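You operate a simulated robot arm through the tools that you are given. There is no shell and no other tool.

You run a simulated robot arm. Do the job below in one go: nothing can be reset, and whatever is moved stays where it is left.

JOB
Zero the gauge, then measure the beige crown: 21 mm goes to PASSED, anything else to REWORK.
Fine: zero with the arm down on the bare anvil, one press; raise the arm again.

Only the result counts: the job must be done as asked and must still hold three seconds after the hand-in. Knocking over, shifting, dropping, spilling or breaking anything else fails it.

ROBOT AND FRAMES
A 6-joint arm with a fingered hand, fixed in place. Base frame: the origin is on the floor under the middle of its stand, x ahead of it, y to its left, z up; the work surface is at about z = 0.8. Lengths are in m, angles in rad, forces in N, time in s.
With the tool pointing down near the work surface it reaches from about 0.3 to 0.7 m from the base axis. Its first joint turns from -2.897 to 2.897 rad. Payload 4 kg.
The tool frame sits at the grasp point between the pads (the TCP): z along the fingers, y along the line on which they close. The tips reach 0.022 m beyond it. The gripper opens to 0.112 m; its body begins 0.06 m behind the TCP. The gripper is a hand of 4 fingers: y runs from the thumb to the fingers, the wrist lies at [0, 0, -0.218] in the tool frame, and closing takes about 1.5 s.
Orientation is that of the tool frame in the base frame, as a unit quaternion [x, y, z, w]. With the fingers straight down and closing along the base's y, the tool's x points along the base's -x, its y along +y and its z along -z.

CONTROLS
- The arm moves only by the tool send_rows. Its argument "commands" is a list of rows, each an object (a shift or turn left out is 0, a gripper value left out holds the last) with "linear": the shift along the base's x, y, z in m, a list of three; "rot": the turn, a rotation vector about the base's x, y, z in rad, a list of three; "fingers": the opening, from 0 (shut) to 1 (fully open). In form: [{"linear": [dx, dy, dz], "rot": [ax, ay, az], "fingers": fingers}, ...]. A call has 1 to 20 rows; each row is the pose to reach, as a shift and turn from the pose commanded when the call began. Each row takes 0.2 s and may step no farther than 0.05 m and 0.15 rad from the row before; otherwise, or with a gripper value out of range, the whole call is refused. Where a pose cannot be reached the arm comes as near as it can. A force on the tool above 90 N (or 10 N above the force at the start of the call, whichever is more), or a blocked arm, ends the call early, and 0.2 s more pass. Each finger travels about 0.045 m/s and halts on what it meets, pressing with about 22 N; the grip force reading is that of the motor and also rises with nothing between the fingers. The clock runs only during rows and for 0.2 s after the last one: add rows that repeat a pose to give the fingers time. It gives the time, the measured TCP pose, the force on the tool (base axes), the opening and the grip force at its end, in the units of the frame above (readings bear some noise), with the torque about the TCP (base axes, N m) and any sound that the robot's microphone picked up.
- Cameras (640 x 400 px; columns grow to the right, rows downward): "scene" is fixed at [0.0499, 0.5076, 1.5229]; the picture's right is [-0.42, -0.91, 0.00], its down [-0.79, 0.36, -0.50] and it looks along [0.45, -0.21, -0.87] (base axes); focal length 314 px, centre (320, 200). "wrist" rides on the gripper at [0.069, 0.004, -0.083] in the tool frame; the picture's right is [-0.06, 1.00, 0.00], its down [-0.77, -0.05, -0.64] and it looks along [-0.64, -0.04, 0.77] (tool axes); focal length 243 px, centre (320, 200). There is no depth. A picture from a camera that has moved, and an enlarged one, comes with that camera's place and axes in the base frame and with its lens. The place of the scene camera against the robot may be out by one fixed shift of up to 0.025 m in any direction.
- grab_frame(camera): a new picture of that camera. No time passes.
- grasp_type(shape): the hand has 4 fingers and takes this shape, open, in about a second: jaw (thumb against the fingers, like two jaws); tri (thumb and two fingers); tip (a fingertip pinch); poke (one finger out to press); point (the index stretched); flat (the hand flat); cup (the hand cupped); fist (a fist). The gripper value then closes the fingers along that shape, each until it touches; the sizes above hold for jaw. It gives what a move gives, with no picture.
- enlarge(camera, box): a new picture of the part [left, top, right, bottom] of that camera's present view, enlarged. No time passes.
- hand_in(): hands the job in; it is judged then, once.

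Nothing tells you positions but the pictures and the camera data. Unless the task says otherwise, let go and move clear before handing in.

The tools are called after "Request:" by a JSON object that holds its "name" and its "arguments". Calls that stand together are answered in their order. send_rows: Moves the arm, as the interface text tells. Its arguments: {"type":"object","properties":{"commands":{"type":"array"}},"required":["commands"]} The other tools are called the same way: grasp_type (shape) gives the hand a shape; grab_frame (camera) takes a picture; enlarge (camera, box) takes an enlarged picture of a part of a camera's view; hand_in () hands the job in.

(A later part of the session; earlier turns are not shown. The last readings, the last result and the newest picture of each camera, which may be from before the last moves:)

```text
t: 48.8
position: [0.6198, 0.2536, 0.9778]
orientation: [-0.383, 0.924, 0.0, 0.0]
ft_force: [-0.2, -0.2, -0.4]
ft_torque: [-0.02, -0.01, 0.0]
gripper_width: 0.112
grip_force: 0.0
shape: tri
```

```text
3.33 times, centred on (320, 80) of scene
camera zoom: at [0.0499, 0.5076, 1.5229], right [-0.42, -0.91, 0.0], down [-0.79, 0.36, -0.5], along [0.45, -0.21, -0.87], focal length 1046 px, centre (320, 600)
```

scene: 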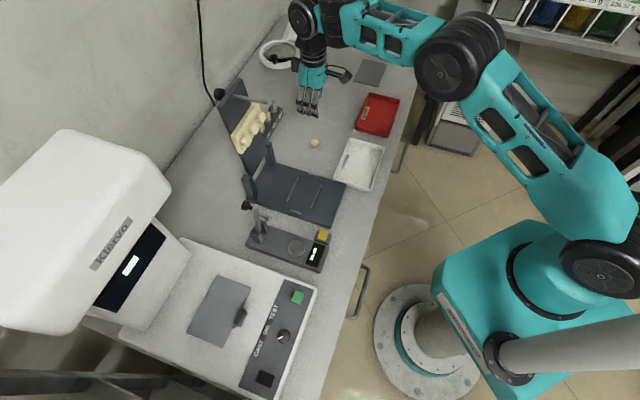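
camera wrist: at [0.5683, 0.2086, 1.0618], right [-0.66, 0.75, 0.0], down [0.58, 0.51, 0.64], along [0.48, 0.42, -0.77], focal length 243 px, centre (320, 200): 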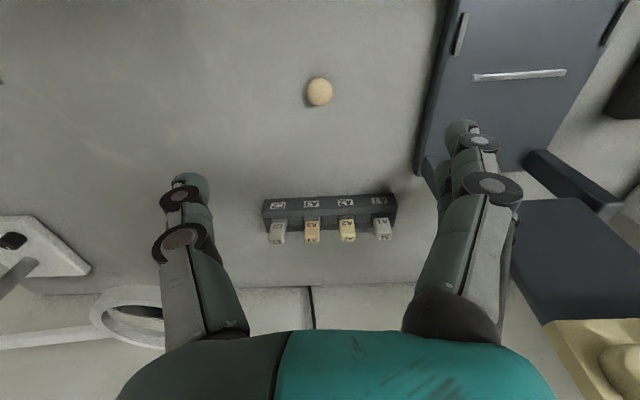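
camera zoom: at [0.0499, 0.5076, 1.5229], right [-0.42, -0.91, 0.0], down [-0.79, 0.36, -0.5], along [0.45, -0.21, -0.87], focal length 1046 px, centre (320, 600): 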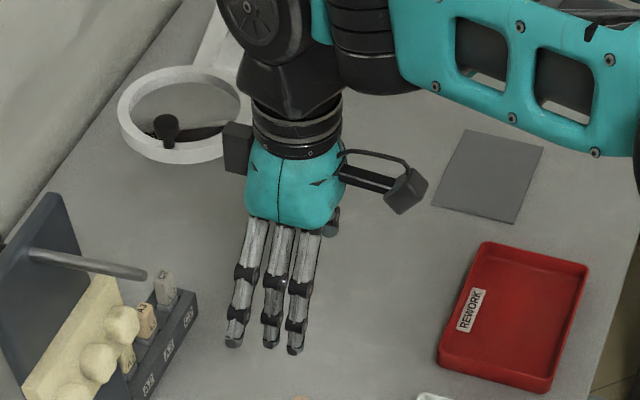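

"Tri" still leaves the ring finger spread out. The clean choice for the crown is the "tip" pinch with the hand reversed, so the spread fingers stay over free space both here and at the gauge; I'll switch and turn −180° at a safe height.

Request:
{"name": "grasp_type", "arguments": {"shape": "tip"}}

Request:
{"name": "send_rows", "arguments": {"commands": [{"linear": [0, 0, 0.03], "rot": [0, 0, 0]}, {"linear": [0, 0, 0.07], "rot": [0, 0, 0]}, {"linear": [0, 0, 0.07], "rot": [0, 0, -0.13]}, {"linear": [0, 0, 0.07], "rot": [0, 0, -0.26]}, {"linear": [0, 0, 0.07], "rot": [0, 0, -0.39]}, {"linear": [0, 0, 0.07], "rot": [0, 0, -0.52]}, {"linear": [0, 0, 0.07], "rot": [0, 0, -0.65]}, {"linear": [0, 0, 0.07], "rot": [0, 0, -0.78]}, {"linear": [0, 0, 0.07], "rot": [0, 0, -0.91]}, {"linear": [0, 0, 0.07], "rot": [0, 0, -1.04]}, {"linear": [0, 0, 0.07], "rot": [0, 0, -1.17]}, {"linear": [0, 0, 0.07], "rot": [0, 0, -1.3]}, {"linear": [0, 0, 0.07], "rot": [0, 0, -1.43]}, {"linear": [0, 0, 0.07], "rot": [0, 0, -1.57]}, {"linear": [0, 0, 0.07], "rot": [0, 0, -1.57]}]}}

Request:
{"name": "grab_frame", "arguments": {"camera": "wrist"}}

Request:
{"name": "grab_frame", "arguments": {"camera": "scene"}}

```text
t: 49.7
position: [0.6204, 0.2531, 0.979]
orientation: [-0.382, 0.924, 0.0, 0.0]
ft_force: [-0.6, 0.0, 0.6]
ft_torque: [0.03, -0.02, 0.01]
gripper_width: 0.1118
grip_force: 0.0
shape: tip
```

```text
t: 52.9
position: [0.6193, 0.2541, 1.049]
orientation: [0.383, 0.924, 0.0, 0.001]
ft_force: [0.2, -0.4, -0.6]
ft_torque: [-0.01, 0.01, 0.0]
gripper_width: 0.1119
grip_force: 0.1
shape: tip
```

```text
taken
camera wrist: at [0.574, 0.3073, 1.1321], right [0.75, 0.66, 0.0], down [0.51, -0.58, 0.64], along [0.42, -0.48, -0.77], focal length 243 px, centre (320, 200)
```

wrist: 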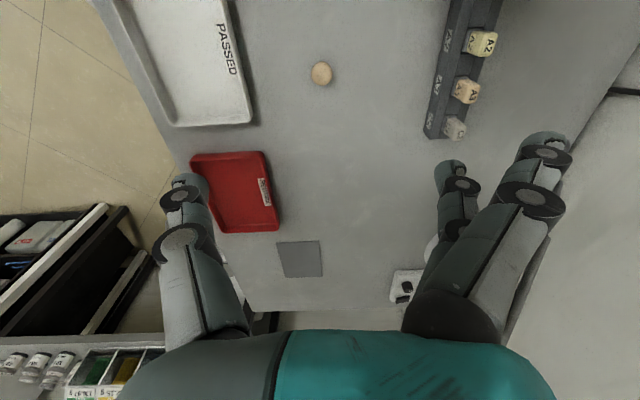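

```text
taken
```

scene: 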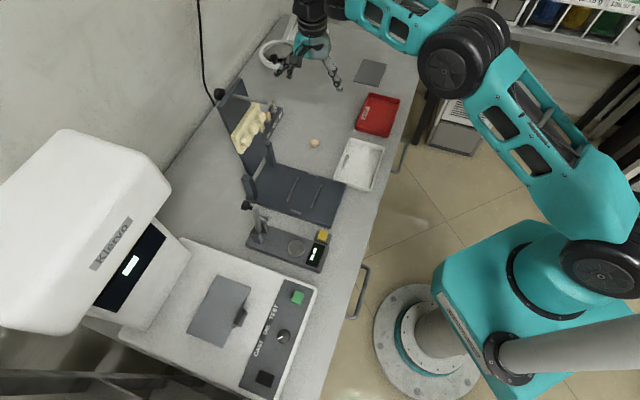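

The half turn went fine. I'll continue the remaining 90°.

Request:
{"name": "send_rows", "arguments": {"commands": [{"rot": [0, 0, -0.13]}, {"rot": [0, 0, -0.26]}, {"rot": [0, 0, -0.39]}, {"rot": [0, 0, -0.52]}, {"rot": [0, 0, -0.65]}, {"rot": [0, 0, -0.78]}, {"rot": [0, 0, -0.91]}, {"rot": [0, 0, -1.04]}, {"rot": [0, 0, -1.17]}, {"rot": [0, 0, -1.3]}, {"rot": [0, 0, -1.43]}, {"rot": [0, 0, -1.57]}, {"linear": [0, 0, -0.03], "rot": [0, 0, -1.57]}, {"linear": [0, 0, -0.07], "rot": [0, 0, -1.57]}, {"linear": [0, 0, -0.1], "rot": [0, 0, -1.57]}, {"linear": [0, 0, -0.1], "rot": [0, 0, -1.57]}]}}

Request:
{"name": "grab_frame", "arguments": {"camera": "wrist"}}

Request:
{"name": "grab_frame", "arguments": {"camera": "scene"}}

```text
t: 56.3
position: [0.6194, 0.2539, 0.9493]
orientation: [0.923, 0.384, 0.0, 0.0]
ft_force: [-0.5, -0.5, 0.4]
ft_torque: [-0.02, 0.02, 0.03]
gripper_width: 0.1119
grip_force: 0.0
shape: tip
```

```text
taken
camera wrist: at [0.6712, 0.3011, 1.0324], right [0.66, -0.75, 0.0], down [-0.58, -0.51, 0.64], along [-0.48, -0.42, -0.77], focal length 243 px, centre (320, 200)
```

wrist: 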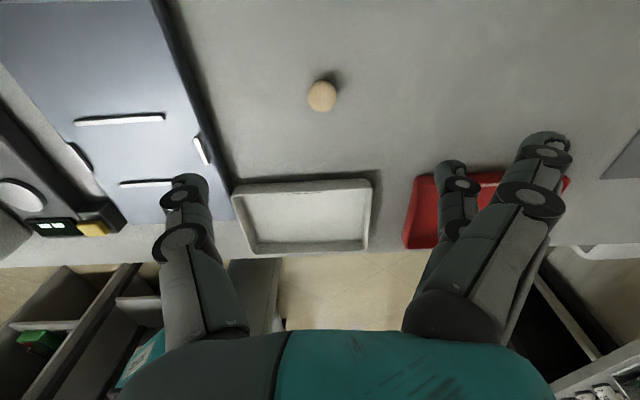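

```text
taken
```

scene: 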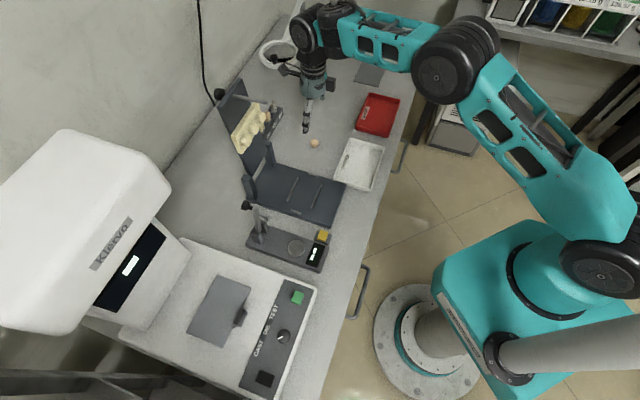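

The reversed yaw is reachable, and averaging both views puts the crown at (0.622, 0.256). I'll narrow the pinch and descend partway to check alignment.

Request:
{"name": "send_rows", "arguments": {"commands": [{"linear": [0.001, 0, -0.02], "fingers": 0.5}, {"linear": [0.001, 0, -0.04], "fingers": 0.5}, {"linear": [0.001, 0, -0.06], "fingers": 0.5}, {"linear": [0.001, 0, -0.07], "fingers": 0.5}, {"linear": [0.001, 0, -0.07], "fingers": 0.5}]}}

Request:
{"name": "grab_frame", "arguments": {"camera": "wrist"}}

Request:
{"name": "enlarge", "arguments": {"camera": "scene", "box": [260, 60, 400, 180]}}

```text
t: 57.5
position: [0.6201, 0.255, 0.8777]
orientation: [0.924, 0.383, 0.0, 0.0]
ft_force: [0.5, -0.2, 0.4]
ft_torque: [0.03, 0.02, -0.04]
gripper_width: 0.0567
grip_force: 0.0
shape: tip
```

```text
taken
camera wrist: at [0.6726, 0.3018, 0.9612], right [0.66, -0.75, 0.0], down [-0.57, -0.51, 0.64], along [-0.48, -0.42, -0.77], focal length 243 px, centre (320, 200)
```

wrist: 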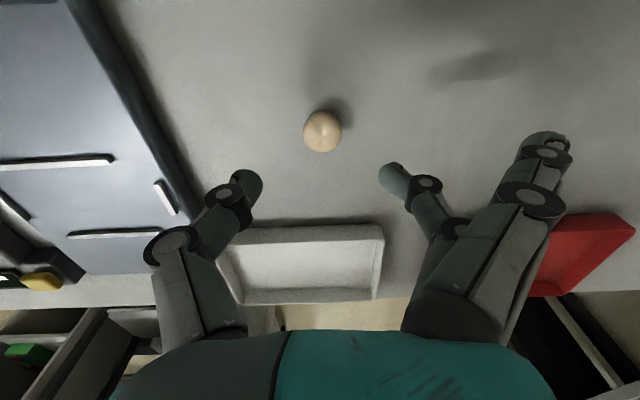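

```text
3.33 times, centred on (330, 120) of scene
camera zoom: at [0.0499, 0.5076, 1.5229], right [-0.42, -0.91, 0.0], down [-0.79, 0.36, -0.5], along [0.45, -0.21, -0.87], focal length 1046 px, centre (287, 467)
```

zoom: 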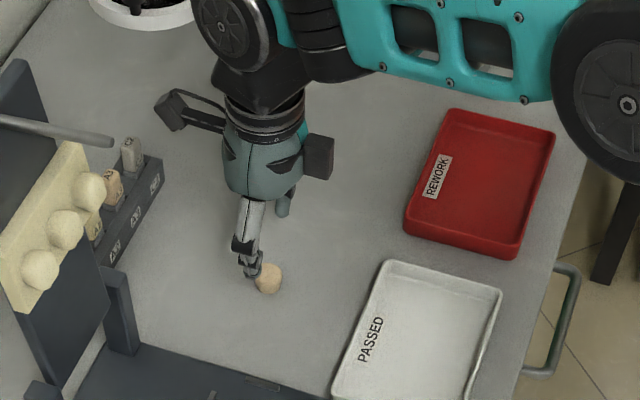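

Alignment is good (within 1–2 mm). I'll descend to grasp height, watching for table contact.

Request:
{"name": "send_rows", "arguments": {"commands": [{"linear": [0.001, 0, -0.015]}, {"linear": [0.001, 0, -0.03]}, {"linear": [0.001, 0, -0.04]}, {"linear": [0.001, 0, -0.048]}, {"linear": [0.001, 0, -0.048]}]}}

Request:
{"name": "grab_frame", "arguments": {"camera": "wrist"}}

Request:
{"name": "enlarge", "arguments": {"camera": "scene", "box": [280, 90, 360, 170]}}

```text
t: 58.7
position: [0.6228, 0.2537, 0.8299]
orientation: [0.924, 0.383, 0.0, 0.0]
ft_force: [0.4, -0.9, 0.0]
ft_torque: [0.02, -0.01, 0.01]
gripper_width: 0.0567
grip_force: 0.0
shape: tip
```

```text
taken
camera wrist: at [0.6742, 0.3009, 0.913], right [0.66, -0.75, 0.0], down [-0.57, -0.51, 0.64], along [-0.48, -0.42, -0.77], focal length 243 px, centre (320, 200)
```

wrist: 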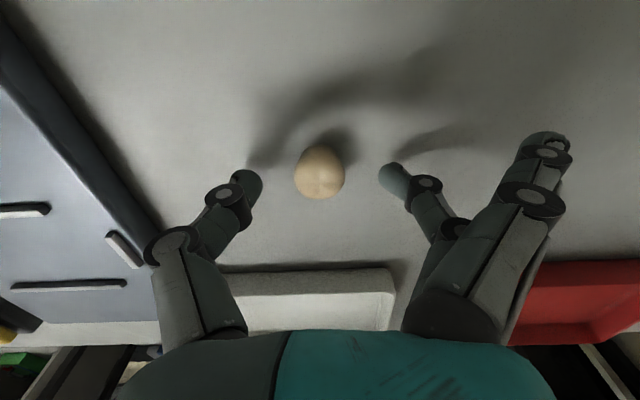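

```text
5.00 times, centred on (320, 130) of scene
camera zoom: at [0.0499, 0.5076, 1.5229], right [-0.42, -0.91, 0.0], down [-0.79, 0.36, -0.5], along [0.45, -0.21, -0.87], focal length 1569 px, centre (320, 550)
```

zoom: 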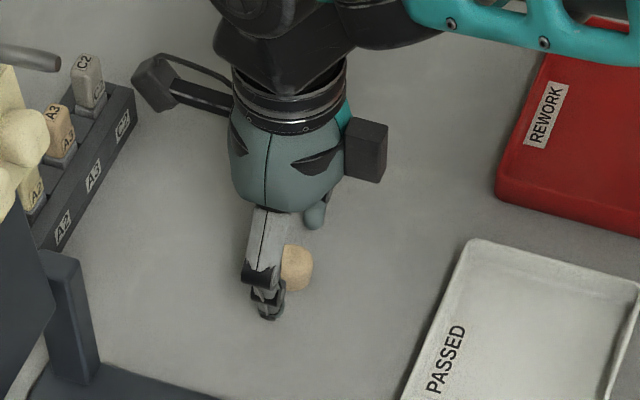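

The crown sits centred between thumb and middle finger. I'll lower 2 mm and close gradually on it.

Request:
{"name": "send_rows", "arguments": {"commands": [{"linear": [0, 0, -0.002], "fingers": 0.4}, {"linear": [0, 0, -0.002], "fingers": 0.3}, {"linear": [0, 0, -0.002], "fingers": 0.25}, {"linear": [0, 0, -0.002], "fingers": 0.2}, {"linear": [0, 0, -0.002], "fingers": 0.15}, {"linear": [0, 0, -0.002], "fingers": 0.1}, {"linear": [0, 0, -0.002], "fingers": 0.1}, {"linear": [0, 0, -0.002], "fingers": 0.1}]}}

Request:
{"name": "grab_frame", "arguments": {"camera": "wrist"}}

```text
t: 60.5
position: [0.6218, 0.2553, 0.828]
orientation: [0.924, 0.384, -0.001, 0.0]
ft_force: [-0.2, -0.4, -0.6]
ft_torque: [0.0, -0.01, 0.0]
gripper_width: 0.0227
grip_force: 21.6
shape: tip
```

```text
taken
camera wrist: at [0.674, 0.3011, 0.9115], right [0.66, -0.75, 0.0], down [-0.58, -0.51, 0.64], along [-0.48, -0.42, -0.77], focal length 243 px, centre (320, 200)
```

wrist: 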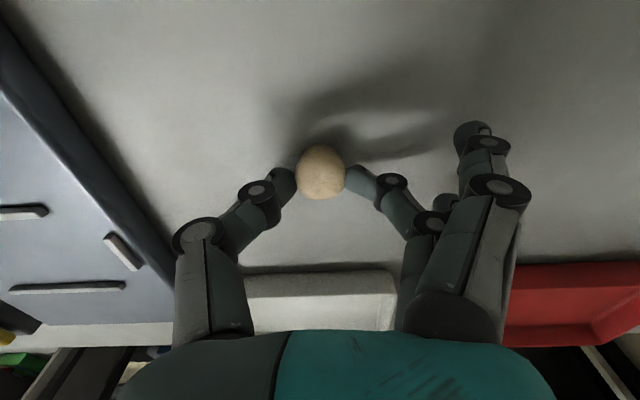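

The crown is gripped (width 22.7 mm, 21.6 N). I'll lift it a few centimetres and check that it is secure and upright.

Request:
{"name": "send_rows", "arguments": {"commands": [{"linear": [0, 0, 0.01]}, {"linear": [0, 0, 0.03]}, {"linear": [0, 0, 0.06]}, {"linear": [0, 0, 0.1]}, {"linear": [0, 0, 0.1]}]}}

Request:
{"name": "enlarge", "arguments": {"camera": "wrist", "box": [220, 100, 440, 260]}}

Request:
{"name": "enlarge", "arguments": {"camera": "scene", "box": [270, 70, 360, 170]}}

```text
t: 61.7
position: [0.6214, 0.2561, 0.9288]
orientation: [0.924, 0.383, 0.0, 0.0]
ft_force: [0.3, 0.3, -0.1]
ft_torque: [0.0, 0.0, -0.01]
gripper_width: 0.0226
grip_force: 21.9
shape: tip
```

```text
2.50 times, centred on (330, 180) of wrist
camera zoom: at [0.6731, 0.3028, 1.0124], right [0.66, -0.75, 0.0], down [-0.58, -0.51, 0.64], along [-0.48, -0.42, -0.77], focal length 606 px, centre (295, 250)
```

zoom: 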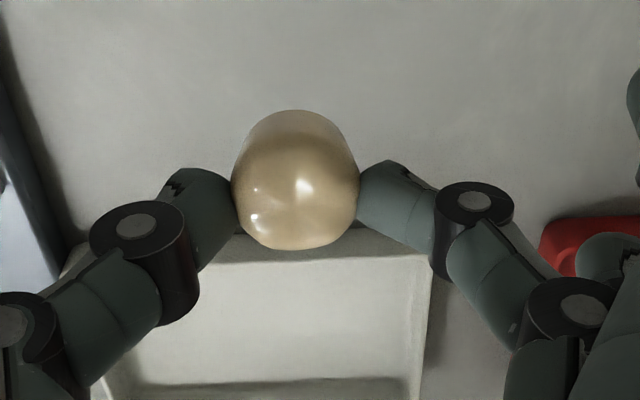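

```text
4.00 times, centred on (315, 120) of scene
camera zoom: at [0.0499, 0.5076, 1.5229], right [-0.42, -0.91, 0.0], down [-0.79, 0.36, -0.5], along [0.45, -0.21, -0.87], focal length 1255 px, centre (340, 520)
```

zoom: 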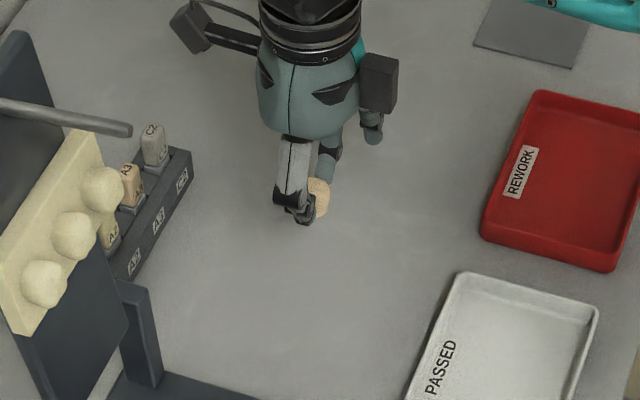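

The crown is lifted securely. For placing it I need the hand's camera side and the spread fingers clear of the raised arm and the machine, so I'll inspect the hand's outline first.

Request:
{"name": "enlarge", "arguments": {"camera": "scene", "box": [300, 85, 350, 130]}}

Request:
{"name": "grab_frame", "arguments": {"camera": "wrist"}}

Request:
{"name": "grab_frame", "arguments": {"camera": "scene"}}

```text
8.89 times, centred on (325, 108) of scene
camera zoom: at [0.0499, 0.5076, 1.5229], right [-0.42, -0.91, 0.0], down [-0.79, 0.36, -0.5], along [0.45, -0.21, -0.87], focal length 2789 px, centre (276, 1022)
```

zoom: 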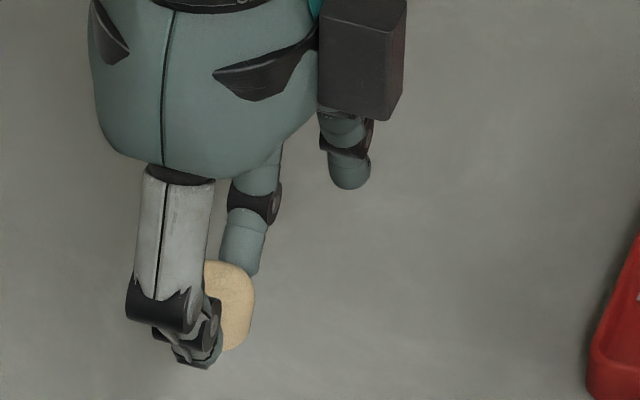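

```text
taken
camera wrist: at [0.6731, 0.3028, 1.0124], right [0.66, -0.75, 0.0], down [-0.58, -0.51, 0.64], along [-0.48, -0.42, -0.77], focal length 243 px, centre (320, 200)
```

wrist: 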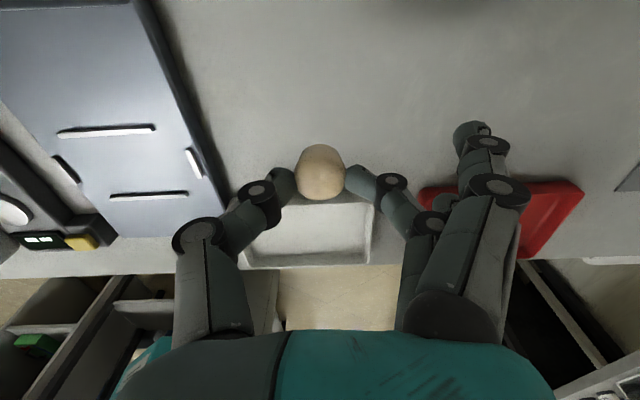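

```text
taken
```

scene: 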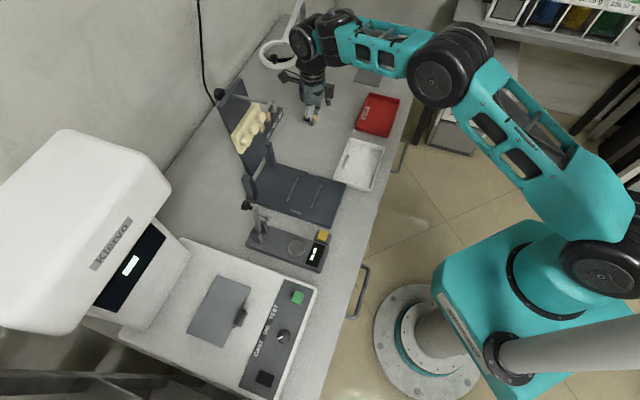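

The crown is held fine; reversing would put the camera block into the raised arm at the gauge, so I'll turn the hand back to about yaw 1.27, where the spread fingers, camera and palm all clear the machine and the arm. First half of the turn, at a safe height.

Request:
{"name": "send_rows", "arguments": {"commands": [{"linear": [0, 0, 0.04]}, {"linear": [0, 0, 0.08]}, {"linear": [0, 0, 0.12]}, {"linear": [0, 0, 0.12], "rot": [0, 0, 0.12]}, {"linear": [0, 0, 0.12], "rot": [0, 0, 0.24]}, {"linear": [0, 0, 0.12], "rot": [0, 0, 0.36]}, {"linear": [0, 0, 0.12], "rot": [0, 0, 0.48]}, {"linear": [0, 0, 0.12], "rot": [0, 0, 0.6]}, {"linear": [0, 0, 0.12], "rot": [0, 0, 0.73]}, {"linear": [0, 0, 0.12], "rot": [0, 0, 0.86]}, {"linear": [0, 0, 0.12], "rot": [0, 0, 0.99]}, {"linear": [0, 0, 0.12], "rot": [0, 0, 1.12]}, {"linear": [0, 0, 0.12], "rot": [0, 0, 1.25]}, {"linear": [0, 0, 0.12], "rot": [0, 0, 1.38]}, {"linear": [0, 0, 0.12], "rot": [0, 0, 1.51]}, {"linear": [0, 0, 0.12], "rot": [0, 0, 1.63]}]}}

Request:
{"name": "grab_frame", "arguments": {"camera": "wrist"}}

```text
t: 65.1
position: [0.6213, 0.2547, 1.0478]
orientation: [0.353, 0.936, 0.0, 0.0]
ft_force: [0.5, -0.5, 0.5]
ft_torque: [-0.01, 0.0, 0.0]
gripper_width: 0.0223
grip_force: 22.5
shape: tip
```

```text
taken
camera wrist: at [0.5729, 0.3044, 1.1319], right [0.71, 0.71, 0.0], down [0.54, -0.54, 0.64], along [0.45, -0.45, -0.77], focal length 243 px, centre (320, 200)
```

wrist: 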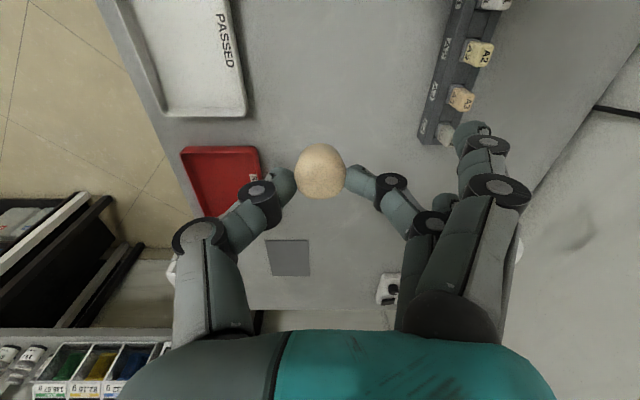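

Half the turn is done with the crown steady. I'll finish the turn while moving toward the gauge area.

Request:
{"name": "send_rows", "arguments": {"commands": [{"linear": [-0.01, 0.003, 0.005], "rot": [0, 0, 0.12]}, {"linear": [-0.02, 0.006, 0.005], "rot": [0, 0, 0.24]}, {"linear": [-0.03, 0.009, 0.005], "rot": [0, 0, 0.36]}, {"linear": [-0.04, 0.012, 0.005], "rot": [0, 0, 0.49]}, {"linear": [-0.05, 0.016, 0.005], "rot": [0, 0, 0.62]}, {"linear": [-0.06, 0.02, 0.005], "rot": [0, 0, 0.75]}, {"linear": [-0.07, 0.025, 0.005], "rot": [0, 0, 0.88]}, {"linear": [-0.08, 0.03, 0.005], "rot": [0, 0, 1.01]}, {"linear": [-0.09, 0.035, 0.005], "rot": [0, 0, 1.14]}, {"linear": [-0.1, 0.041, 0.005], "rot": [0, 0, 1.27]}, {"linear": [-0.11, 0.048, 0.005], "rot": [0, 0, 1.4]}, {"linear": [-0.12, 0.056, 0.005], "rot": [0, 0, 1.53]}, {"linear": [-0.13, 0.065, 0.005], "rot": [0, 0, 1.66]}, {"linear": [-0.14, 0.075, 0.005], "rot": [0, 0, 1.79]}, {"linear": [-0.151, 0.085, 0.005], "rot": [0, 0, 1.92]}, {"linear": [-0.151, 0.085, 0.005], "rot": [0, 0, 1.99]}, {"linear": [-0.151, 0.085, 0.005], "rot": [0, 0, 1.99]}]}}

Request:
{"name": "grab_frame", "arguments": {"camera": "scene"}}

```text
t: 68.7
position: [0.471, 0.3392, 1.0542]
orientation: [-0.591, 0.806, 0.0, 0.0]
ft_force: [-0.3, -0.3, -0.4]
ft_torque: [-0.02, 0.0, 0.03]
gripper_width: 0.0223
grip_force: 22.0
shape: tip
```

```text
taken
```

scene: 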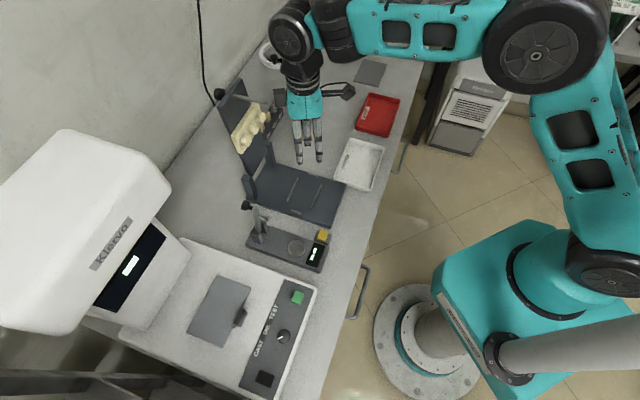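

The crown is now in the proper orientation. I'll move over the anvil, staying above the arm's height, then come partway down to check alignment.

Request:
{"name": "send_rows", "arguments": {"commands": [{"linear": [-0.036, 0.025, 0]}, {"linear": [-0.072, 0.05, 0]}, {"linear": [-0.108, 0.075, 0]}, {"linear": [-0.143, 0.099, 0]}, {"linear": [-0.143, 0.099, -0.04]}, {"linear": [-0.143, 0.099, -0.08]}, {"linear": [-0.143, 0.099, -0.1]}, {"linear": [-0.143, 0.099, -0.1]}]}}

Request:
{"name": "grab_frame", "arguments": {"camera": "wrist"}}

Request:
{"name": "enlarge", "arguments": {"camera": "scene", "box": [220, 150, 360, 290]}}

```text
t: 70.5
position: [0.33, 0.438, 0.9516]
orientation: [-0.591, 0.807, 0.0, 0.0]
ft_force: [0.0, 0.4, -0.8]
ft_torque: [0.03, -0.03, 0.01]
gripper_width: 0.0221
grip_force: 22.0
shape: tip
```

```text
taken
camera wrist: at [0.3042, 0.3746, 1.0357], right [-0.93, 0.36, 0.0], down [0.28, 0.71, 0.64], along [0.23, 0.6, -0.77], focal length 243 px, centre (320, 200)
```

wrist: 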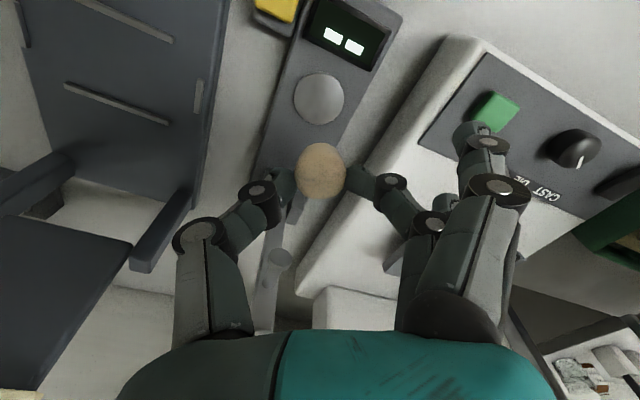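

```text
2.86 times, centred on (290, 220) of scene
camera zoom: at [0.0499, 0.5076, 1.5229], right [-0.42, -0.91, 0.0], down [-0.79, 0.36, -0.5], along [0.45, -0.21, -0.87], focal length 896 px, centre (406, 143)
```

zoom: 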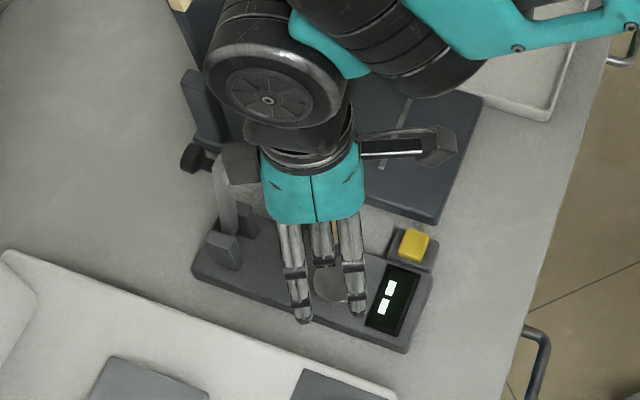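

I'm above the anvil, but there is also a box on the back of the hand near the raised arm, so clearance needs checking before going lower. I'll zoom in on that region.

Request:
{"name": "enlarge", "arguments": {"camera": "scene", "box": [235, 165, 325, 255]}}

Request:
{"name": "enlarge", "arguments": {"camera": "wrist", "box": [220, 40, 460, 340]}}

```text
4.44 times, centred on (280, 210) of scene
camera zoom: at [0.0499, 0.5076, 1.5229], right [-0.42, -0.91, 0.0], down [-0.79, 0.36, -0.5], along [0.45, -0.21, -0.87], focal length 1394 px, centre (498, 156)
```

zoom: 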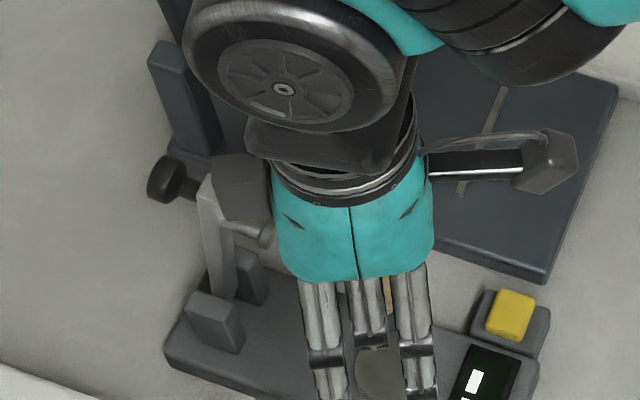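

```text
1.33 times, centred on (340, 190) of wrist
camera zoom: at [0.3042, 0.3746, 1.0357], right [-0.93, 0.36, 0.0], down [0.28, 0.71, 0.64], along [0.23, 0.6, -0.77], focal length 324 px, centre (293, 213)
```

zoom: 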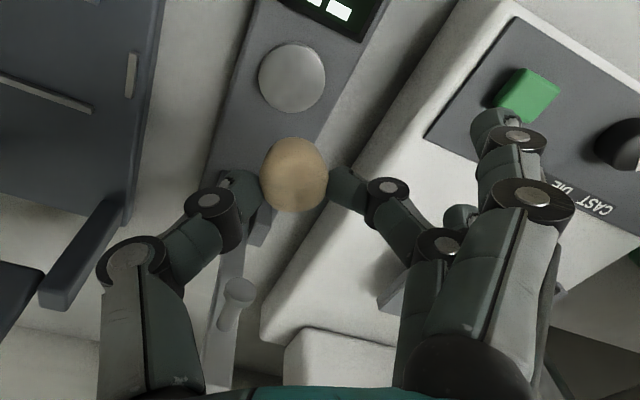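

The clearances work out best at about 35° off the gauge axis: roughly 10 mm to the raised spindle and to the machine side. I'll turn 0.13 rad more and descend in stages, watching force.

Request:
{"name": "send_rows", "arguments": {"commands": [{"linear": [-0.0009, -0.0005, 0], "rot": [0, 0, 0.13]}, {"linear": [-0.0009, -0.0005, 0], "rot": [0, 0, 0.13]}, {"linear": [-0.0009, -0.0005, -0.02], "rot": [0, 0, 0.13]}, {"linear": [-0.0009, -0.0005, -0.04], "rot": [0, 0, 0.13]}, {"linear": [-0.0009, -0.0005, -0.06], "rot": [0, 0, 0.13]}, {"linear": [-0.0009, -0.0005, -0.06], "rot": [0, 0, 0.13]}]}}

Request:
{"name": "grab_frame", "arguments": {"camera": "wrist"}}

Request:
{"name": "enlarge", "arguments": {"camera": "scene", "box": [235, 165, 345, 275]}}

```text
t: 71.9
position: [0.3259, 0.4374, 0.8933]
orientation: [-0.642, 0.767, 0.0, -0.001]
ft_force: [-0.3, 0.7, -0.3]
ft_torque: [0.02, 0.0, -0.02]
gripper_width: 0.0222
grip_force: 22.0
shape: tip
```

```text
taken
camera wrist: at [0.31, 0.3714, 0.9767], right [-0.97, 0.24, 0.0], down [0.18, 0.74, 0.64], along [0.15, 0.62, -0.77], focal length 243 px, centre (320, 200)
```

wrist: 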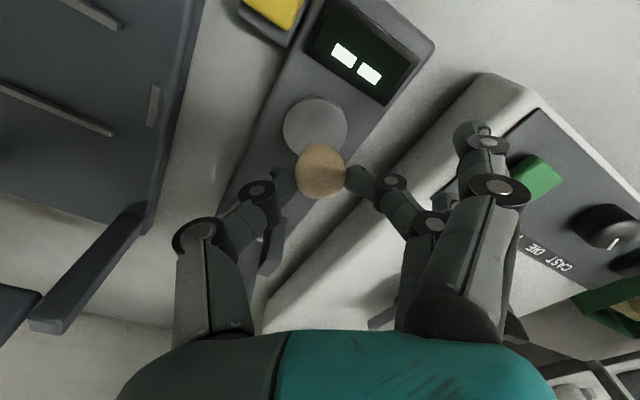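

```text
3.64 times, centred on (290, 220) of scene
camera zoom: at [0.0499, 0.5076, 1.5229], right [-0.42, -0.91, 0.0], down [-0.79, 0.36, -0.5], along [0.45, -0.21, -0.87], focal length 1141 px, centre (429, 127)
```

zoom: 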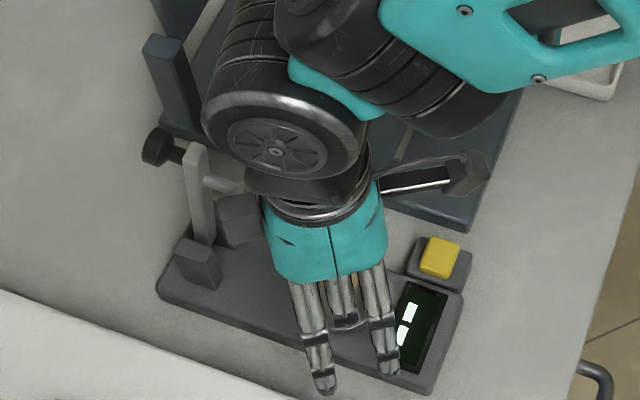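

Clearances look fine: the box is beside the bar and the splayed fingers miss the machine. I'll correct 2 mm and descend to just above the anvil.

Request:
{"name": "send_rows", "arguments": {"commands": [{"linear": [0.0015, -0.0004, -0.01]}, {"linear": [0.0015, -0.0004, -0.022]}, {"linear": [0.0015, -0.0004, -0.03]}, {"linear": [0.0015, -0.0004, -0.0345]}, {"linear": [0.0015, -0.0004, -0.0345]}]}}

Request:
{"name": "grab_frame", "arguments": {"camera": "wrist"}}

Request:
{"name": "enlarge", "arguments": {"camera": "scene", "box": [235, 165, 345, 275]}}

```text
t: 73.1
position: [0.3291, 0.4365, 0.8583]
orientation: [-0.642, 0.767, 0.001, 0.0]
ft_force: [0.8, -0.8, 0.0]
ft_torque: [-0.04, 0.0, -0.02]
gripper_width: 0.0222
grip_force: 22.5
shape: tip
```

```text
taken
camera wrist: at [0.3124, 0.3705, 0.9419], right [-0.97, 0.24, 0.0], down [0.18, 0.74, 0.64], along [0.15, 0.62, -0.77], focal length 243 px, centre (320, 200)
```

wrist: 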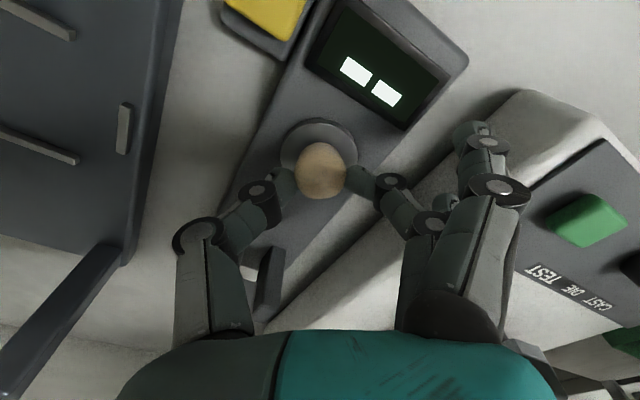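

```text
3.64 times, centred on (290, 220) of scene
camera zoom: at [0.0499, 0.5076, 1.5229], right [-0.42, -0.91, 0.0], down [-0.79, 0.36, -0.5], along [0.45, -0.21, -0.87], focal length 1141 px, centre (429, 127)
```

zoom: 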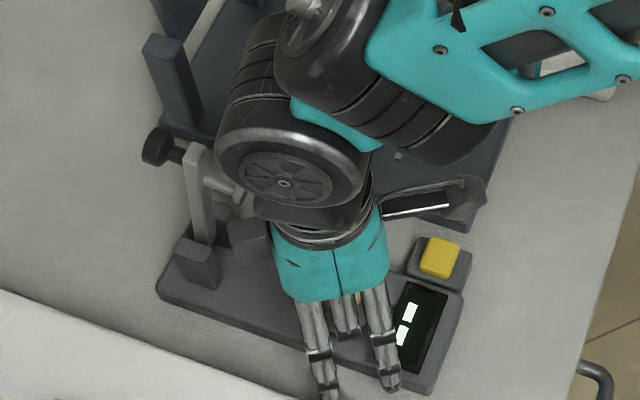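

The crown hovers a few millimetres above the anvil with no contact. I'll zoom in to check centring.

Request:
{"name": "enlarge", "arguments": {"camera": "wrist", "box": [260, 100, 380, 220]}}

Request:
{"name": "enlarge", "arguments": {"camera": "wrist", "box": [400, 80, 640, 340]}}

```text
3.33 times, centred on (320, 160) of wrist
camera zoom: at [0.3124, 0.3705, 0.9419], right [-0.97, 0.24, 0.0], down [0.18, 0.74, 0.64], along [0.15, 0.62, -0.77], focal length 809 px, centre (320, 333)
```

zoom: 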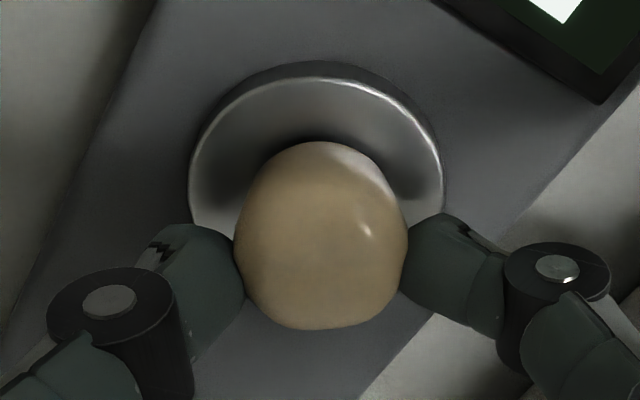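

```text
1.54 times, centred on (520, 210) of wrist
camera zoom: at [0.3124, 0.3705, 0.9419], right [-0.97, 0.24, 0.0], down [0.18, 0.74, 0.64], along [0.15, 0.62, -0.77], focal length 373 px, centre (12, 185)
```

zoom: 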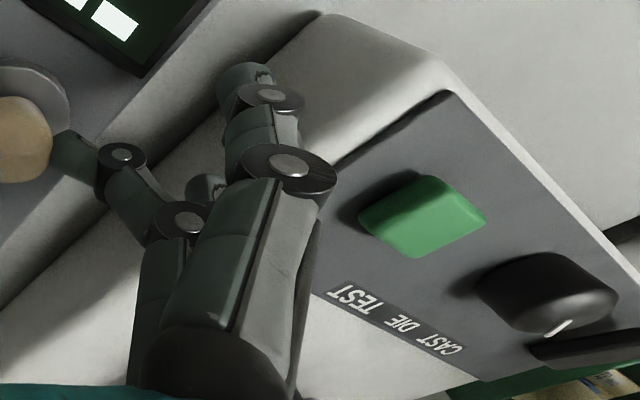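

The crown is centred on the anvil within about 1 mm. I'll lower the last few millimetres slowly until light contact.

Request:
{"name": "send_rows", "arguments": {"commands": [{"linear": [0.0003, 0.0008, -0.0015]}, {"linear": [0.0003, 0.0008, -0.003]}, {"linear": [0.0003, 0.0008, -0.003]}]}}

Request:
{"name": "enlarge", "arguments": {"camera": "wrist", "box": [260, 100, 380, 220]}}

```text
t: 73.9
position: [0.3291, 0.4375, 0.8551]
orientation: [-0.642, 0.767, -0.001, 0.0]
ft_force: [1.2, 1.0, 0.0]
ft_torque: [-0.03, -0.03, 0.02]
gripper_width: 0.0224
grip_force: 21.7
shape: tip
```

```text
3.33 times, centred on (320, 160) of wrist
camera zoom: at [0.312, 0.3719, 0.9393], right [-0.97, 0.24, 0.0], down [0.18, 0.74, 0.64], along [0.15, 0.62, -0.77], focal length 809 px, centre (320, 333)
```

zoom: 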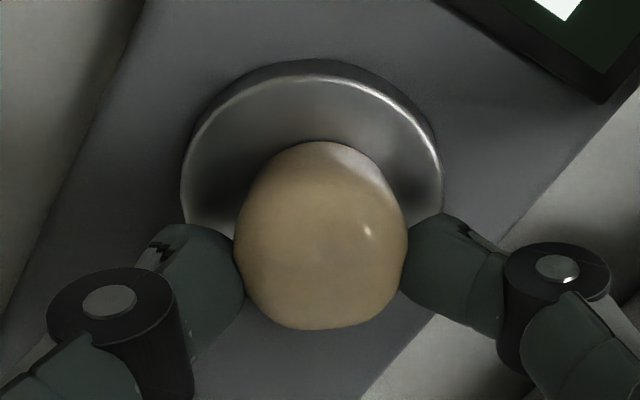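

No contact yet. I'll continue in 1 mm steps.

Request:
{"name": "send_rows", "arguments": {"commands": [{"linear": [0, 0, -0.001]}, {"linear": [0, 0, -0.0015]}, {"linear": [0, 0, -0.0015]}]}}

```text
t: 74.7
position: [0.3287, 0.4392, 0.8542]
orientation: [-0.643, 0.766, 0.0, 0.0]
ft_force: [-1.3, 0.7, 5.3]
ft_torque: [0.02, 0.07, 0.01]
gripper_width: 0.0225
grip_force: 22.4
shape: tip
```

Contact at about 5 N: the crown is seated on the anvil. I'll open just a little to release it without the spread fingers reaching the machine.

Request:
{"name": "send_rows", "arguments": {"commands": [{"linear": [0, 0, 0.0003], "fingers": 0.22}, {"linear": [0, 0, 0.0003], "fingers": 0.24}, {"linear": [0, 0, 0.0003], "fingers": 0.27}, {"linear": [0, 0, 0.0003], "fingers": 0.3}, {"linear": [0, 0, 0.0003], "fingers": 0.3}]}}

Request:
{"name": "enlarge", "arguments": {"camera": "wrist", "box": [260, 100, 380, 220]}}

Request:
{"name": "grab_frame", "arguments": {"camera": "wrist"}}

```text
t: 75.9
position: [0.3288, 0.4386, 0.8551]
orientation: [-0.642, 0.766, 0.0, 0.0]
ft_force: [7.7, -7.3, -0.1]
ft_torque: [-0.14, -0.13, 0.26]
gripper_width: 0.033
grip_force: 0.2
shape: tip
```

```text
3.33 times, centred on (320, 160) of wrist
camera zoom: at [0.3128, 0.371, 0.9383], right [-0.97, 0.24, 0.0], down [0.18, 0.75, 0.64], along [0.15, 0.62, -0.77], focal length 809 px, centre (320, 333)
```

zoom: 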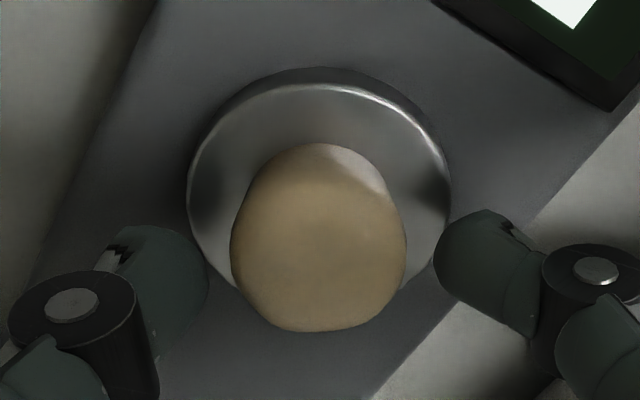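

```text
taken
camera wrist: at [0.3128, 0.371, 0.9383], right [-0.97, 0.24, 0.0], down [0.18, 0.75, 0.64], along [0.15, 0.62, -0.77], focal length 243 px, centre (320, 200)
```

wrist: 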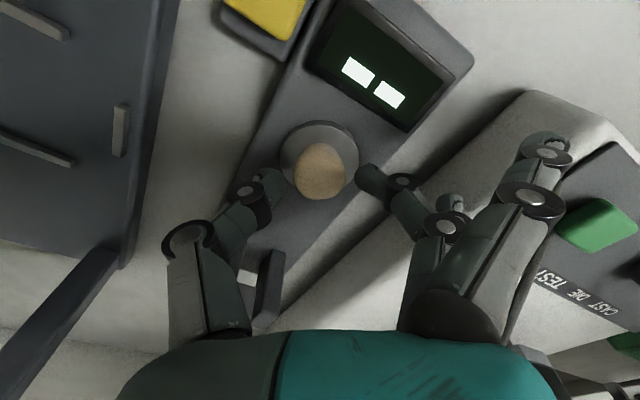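

The crown is free, but there's about 10 N sideways: a spread finger is touching the machine's side. I'll lift straight up right away to clear it.

Request:
{"name": "send_rows", "arguments": {"commands": [{"linear": [0, 0, 0.01]}, {"linear": [0, 0, 0.03]}, {"linear": [0, 0, 0.06]}, {"linear": [0, 0, 0.1]}, {"linear": [0, 0, 0.14]}, {"linear": [0, 0, 0.14]}]}}

Request:
{"name": "grab_frame", "arguments": {"camera": "wrist"}}

Request:
{"name": "grab_frame", "arguments": {"camera": "scene"}}

```text
t: 77.3
position: [0.3288, 0.4382, 0.9958]
orientation: [-0.642, 0.767, 0.0, -0.001]
ft_force: [-0.8, -0.6, -0.2]
ft_torque: [-0.02, 0.03, 0.01]
gripper_width: 0.0333
grip_force: 0.1
shape: tip
```

```text
taken
camera wrist: at [0.3121, 0.3709, 1.0791], right [-0.97, 0.24, 0.0], down [0.18, 0.75, 0.64], along [0.15, 0.62, -0.77], focal length 243 px, centre (320, 200)
```

wrist: 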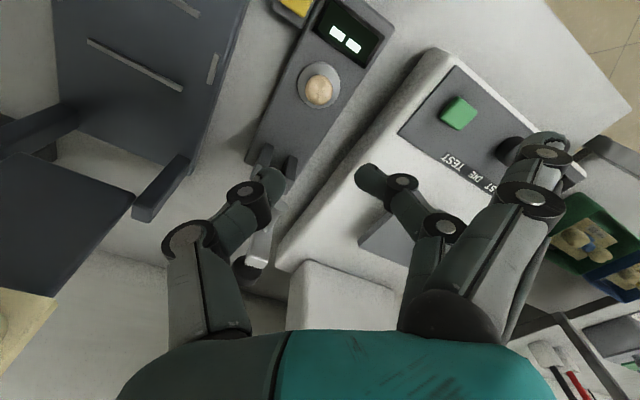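

```text
taken
```

scene: 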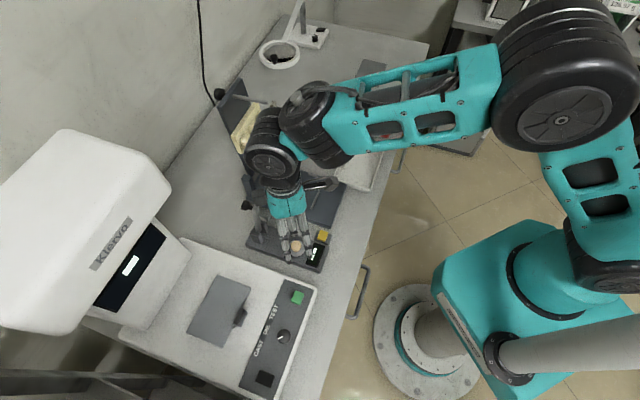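

The crown stands on the anvil and the machine hasn't moved. Next I'll switch to jaw, turn back to the gauge yaw and view the raised knob.

Request:
{"name": "grasp_type", "arguments": {"shape": "jaw"}}

Request:
{"name": "send_rows", "arguments": {"commands": [{"linear": [0, 0, 0.04], "fingers": 0.8}, {"linear": [0, 0, 0.08], "rot": [0, 0, -0.1], "fingers": 0.54}, {"linear": [0.004, 0.003, 0.08], "rot": [0, 0, -0.2], "fingers": 0.54}, {"linear": [0.008, 0.007, 0.08], "rot": [0, 0, -0.31], "fingers": 0.54}, {"linear": [0.013, 0.011, 0.08], "rot": [0, 0, -0.41], "fingers": 0.54}, {"linear": [0.017, 0.014, 0.08], "rot": [0, 0, -0.51], "fingers": 0.54}, {"linear": [0.021, 0.017, 0.08], "rot": [0, 0, -0.61], "fingers": 0.54}, {"linear": [0.021, 0.017, 0.08], "rot": [0, 0, -0.61], "fingers": 0.54}]}}

Request:
{"name": "grab_frame", "arguments": {"camera": "wrist"}}

Request:
{"name": "enlarge", "arguments": {"camera": "wrist", "box": [270, 60, 370, 220]}}

```text
t: 78.2
position: [0.3284, 0.4383, 0.9958]
orientation: [-0.642, 0.767, 0.0, 0.0]
ft_force: [-0.4, 0.5, 0.1]
ft_torque: [0.0, 0.01, 0.02]
gripper_width: 0.1122
grip_force: 0.1
shape: jaw
```

```text
t: 80.0
position: [0.3498, 0.456, 1.0751]
orientation: [-0.382, 0.924, 0.0, 0.0]
ft_force: [0.4, 0.4, 0.3]
ft_torque: [-0.01, -0.03, -0.01]
gripper_width: 0.0614
grip_force: 0.2
shape: jaw
```

```text
taken
camera wrist: at [0.2972, 0.4105, 1.1582], right [-0.66, 0.75, 0.0], down [0.58, 0.51, 0.64], along [0.48, 0.42, -0.77], focal length 243 px, centre (320, 200)
```

wrist: 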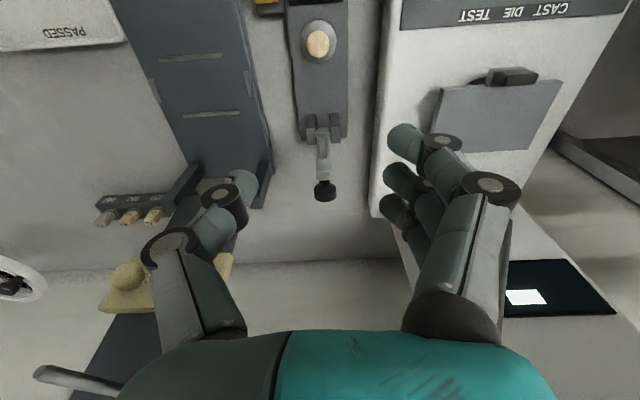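

```text
2.50 times, centred on (320, 140) of wrist
camera zoom: at [0.2972, 0.4105, 1.1582], right [-0.66, 0.75, 0.0], down [0.58, 0.51, 0.64], along [0.48, 0.42, -0.77], focal length 606 px, centre (320, 350)
```

zoom: 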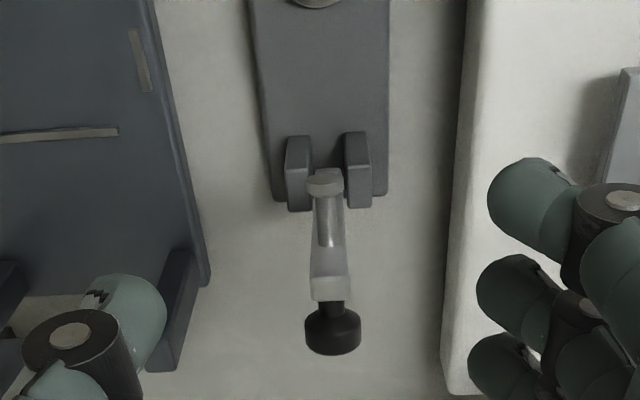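

The knob is at g≈0.645, z≈0.973. I'll move over it and descend with the fingers partly open.

Request:
{"name": "send_rows", "arguments": {"commands": [{"linear": [0.018, 0.018, 0], "fingers": 0.54}, {"linear": [0.036, 0.036, 0]}, {"linear": [0.0546, 0.0544, 0]}, {"linear": [0.0546, 0.0544, -0.03]}, {"linear": [0.0546, 0.0544, -0.06]}, {"linear": [0.0546, 0.0544, -0.08]}, {"linear": [0.0546, 0.0544, -0.09]}, {"linear": [0.0546, 0.0544, -0.09]}]}}

Request:
{"name": "enlarge", "arguments": {"camera": "wrist", "box": [220, 80, 440, 280]}}

```text
t: 81.8
position: [0.4049, 0.5094, 0.9837]
orientation: [-0.382, 0.924, 0.0, 0.0]
ft_force: [-0.5, 0.1, 1.0]
ft_torque: [-0.01, 0.0, 0.0]
gripper_width: 0.0611
grip_force: 0.0
shape: jaw
```

```text
2.00 times, centred on (330, 180) of wrist
camera zoom: at [0.3529, 0.4649, 1.0677], right [-0.66, 0.75, 0.0], down [0.58, 0.51, 0.64], along [0.48, 0.42, -0.77], focal length 485 px, centre (300, 240)
```

zoom: 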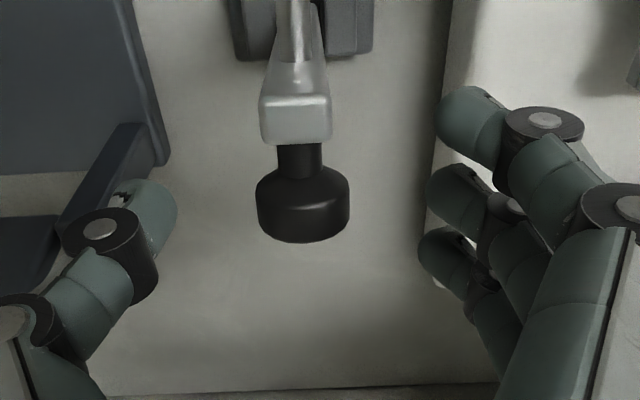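

The knob sits right at pad level. I'll grip as before: close to contact, then tighten.

Request:
{"name": "send_rows", "arguments": {"commands": [{"linear": [0, 0, 0], "fingers": 0.35}, {"linear": [0, 0, 0], "fingers": 0.25}, {"linear": [0, 0, 0], "fingers": 0.15}, {"linear": [0, 0, 0], "fingers": 0.15}, {"linear": [0, 0, 0], "fingers": 0.125}, {"linear": [0, 0, 0], "fingers": 0.125}, {"linear": [0, 0, 0], "fingers": 0.125}]}}

Request:
{"name": "enlarge", "arguments": {"camera": "wrist", "box": [220, 80, 440, 280]}}

```text
t: 83.4
position: [0.4049, 0.5084, 0.9848]
orientation: [-0.382, 0.924, 0.0, -0.001]
ft_force: [2.5, -3.1, -3.1]
ft_torque: [-0.03, 0.0, -0.15]
gripper_width: 0.0074
grip_force: 22.1
shape: jaw
```

```text
2.00 times, centred on (330, 180) of wrist
camera zoom: at [0.3534, 0.4644, 1.0677], right [-0.66, 0.75, 0.0], down [0.58, 0.51, 0.64], along [0.48, 0.42, -0.77], focal length 485 px, centre (300, 240)
```

zoom: 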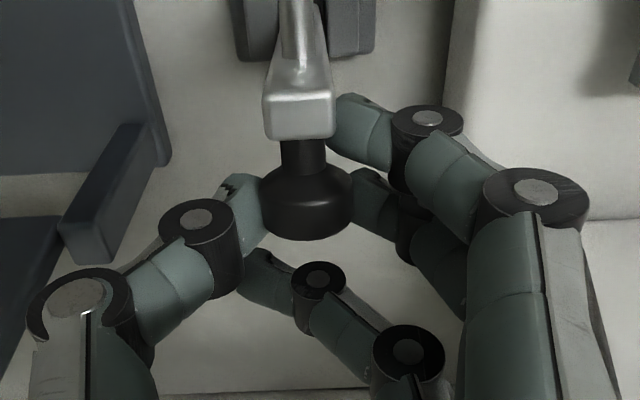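

The grip is the same as the first time. I'll lower along the arc to about 45° first.

Request:
{"name": "send_rows", "arguments": {"commands": [{"linear": [-0.007, -0.007, 0.0004]}, {"linear": [-0.0144, -0.0144, 0.0]}, {"linear": [-0.0216, -0.0216, -0.0014]}, {"linear": [-0.0288, -0.0288, -0.0036]}, {"linear": [-0.0358, -0.0358, -0.0068]}, {"linear": [-0.0426, -0.0426, -0.0107]}, {"linear": [-0.0491, -0.0491, -0.0155]}, {"linear": [-0.0553, -0.0553, -0.0211]}, {"linear": [-0.0612, -0.0612, -0.0274]}, {"linear": [-0.0665, -0.0665, -0.0344]}, {"linear": [-0.0665, -0.0665, -0.0344]}]}}

Request:
{"name": "grab_frame", "arguments": {"camera": "wrist"}}

Request:
{"name": "enlarge", "arguments": {"camera": "scene", "box": [230, 180, 340, 280]}}

```text
t: 85.8
position: [0.3388, 0.4418, 0.9495]
orientation: [-0.381, 0.925, 0.0, 0.0]
ft_force: [13.6, 0.7, -7.7]
ft_torque: [0.08, -0.19, 0.02]
gripper_width: 0.0066
grip_force: 21.9
shape: jaw
```

```text
taken
camera wrist: at [0.2863, 0.3968, 1.0337], right [-0.66, 0.75, 0.0], down [0.58, 0.51, 0.64], along [0.48, 0.42, -0.77], focal length 243 px, centre (320, 200)
```

wrist: 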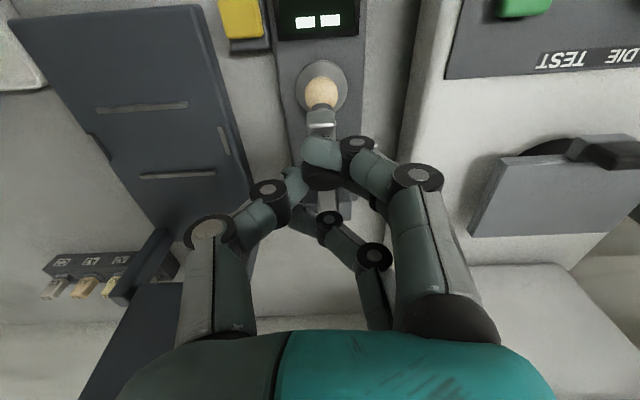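

```text
4.00 times, centred on (285, 230) of scene
camera zoom: at [0.0499, 0.5076, 1.5229], right [-0.42, -0.91, 0.0], down [-0.79, 0.36, -0.5], along [0.45, -0.21, -0.87], focal length 1255 px, centre (460, 80)
```

zoom: 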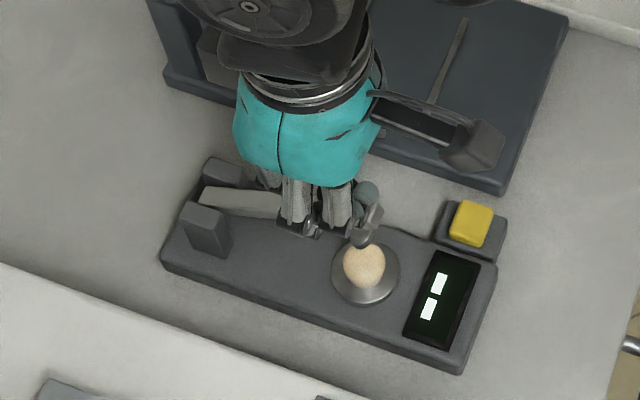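

All fine at about 45°. I'll continue slowly to about 33°, just above where the spindle should reach the crown.

Request:
{"name": "send_rows", "arguments": {"commands": [{"linear": [-0.003, -0.003, -0.0046]}, {"linear": [-0.0059, -0.0059, -0.0093]}, {"linear": [-0.0086, -0.0086, -0.0142]}, {"linear": [-0.0111, -0.0111, -0.0194]}, {"linear": [-0.0111, -0.0111, -0.0194]}]}}

Request:
{"name": "grab_frame", "arguments": {"camera": "wrist"}}

Request:
{"name": "enlarge", "arguments": {"camera": "scene", "box": [270, 210, 340, 270]}}

```text
t: 87.0
position: [0.3268, 0.4311, 0.9305]
orientation: [-0.382, 0.924, 0.0, 0.0]
ft_force: [18.5, -1.3, -7.6]
ft_torque: [0.04, -0.27, 0.04]
gripper_width: 0.006
grip_force: 22.1
shape: jaw
```

```text
taken
camera wrist: at [0.275, 0.3865, 1.0141], right [-0.66, 0.75, 0.0], down [0.58, 0.51, 0.64], along [0.48, 0.42, -0.77], focal length 243 px, centre (320, 200)
```

wrist: 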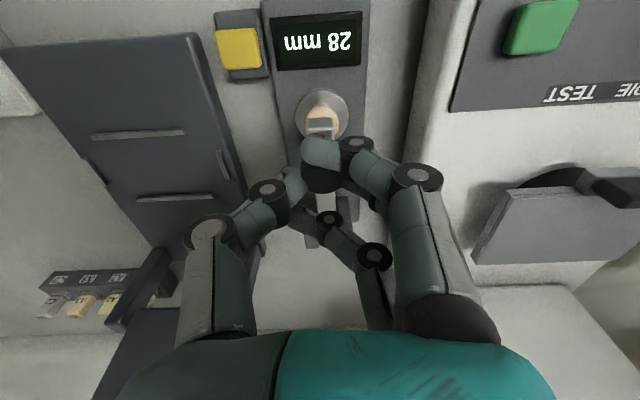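

```text
6.67 times, centred on (305, 240) of scene
camera zoom: at [0.0499, 0.5076, 1.5229], right [-0.42, -0.91, 0.0], down [-0.79, 0.36, -0.5], along [0.45, -0.21, -0.87], focal length 2092 px, centre (420, -67)
```

zoom: 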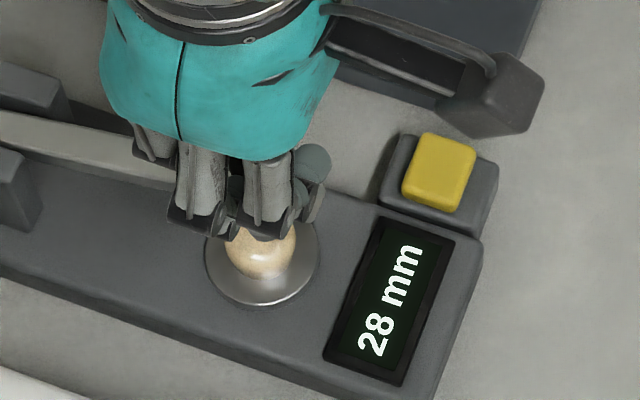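

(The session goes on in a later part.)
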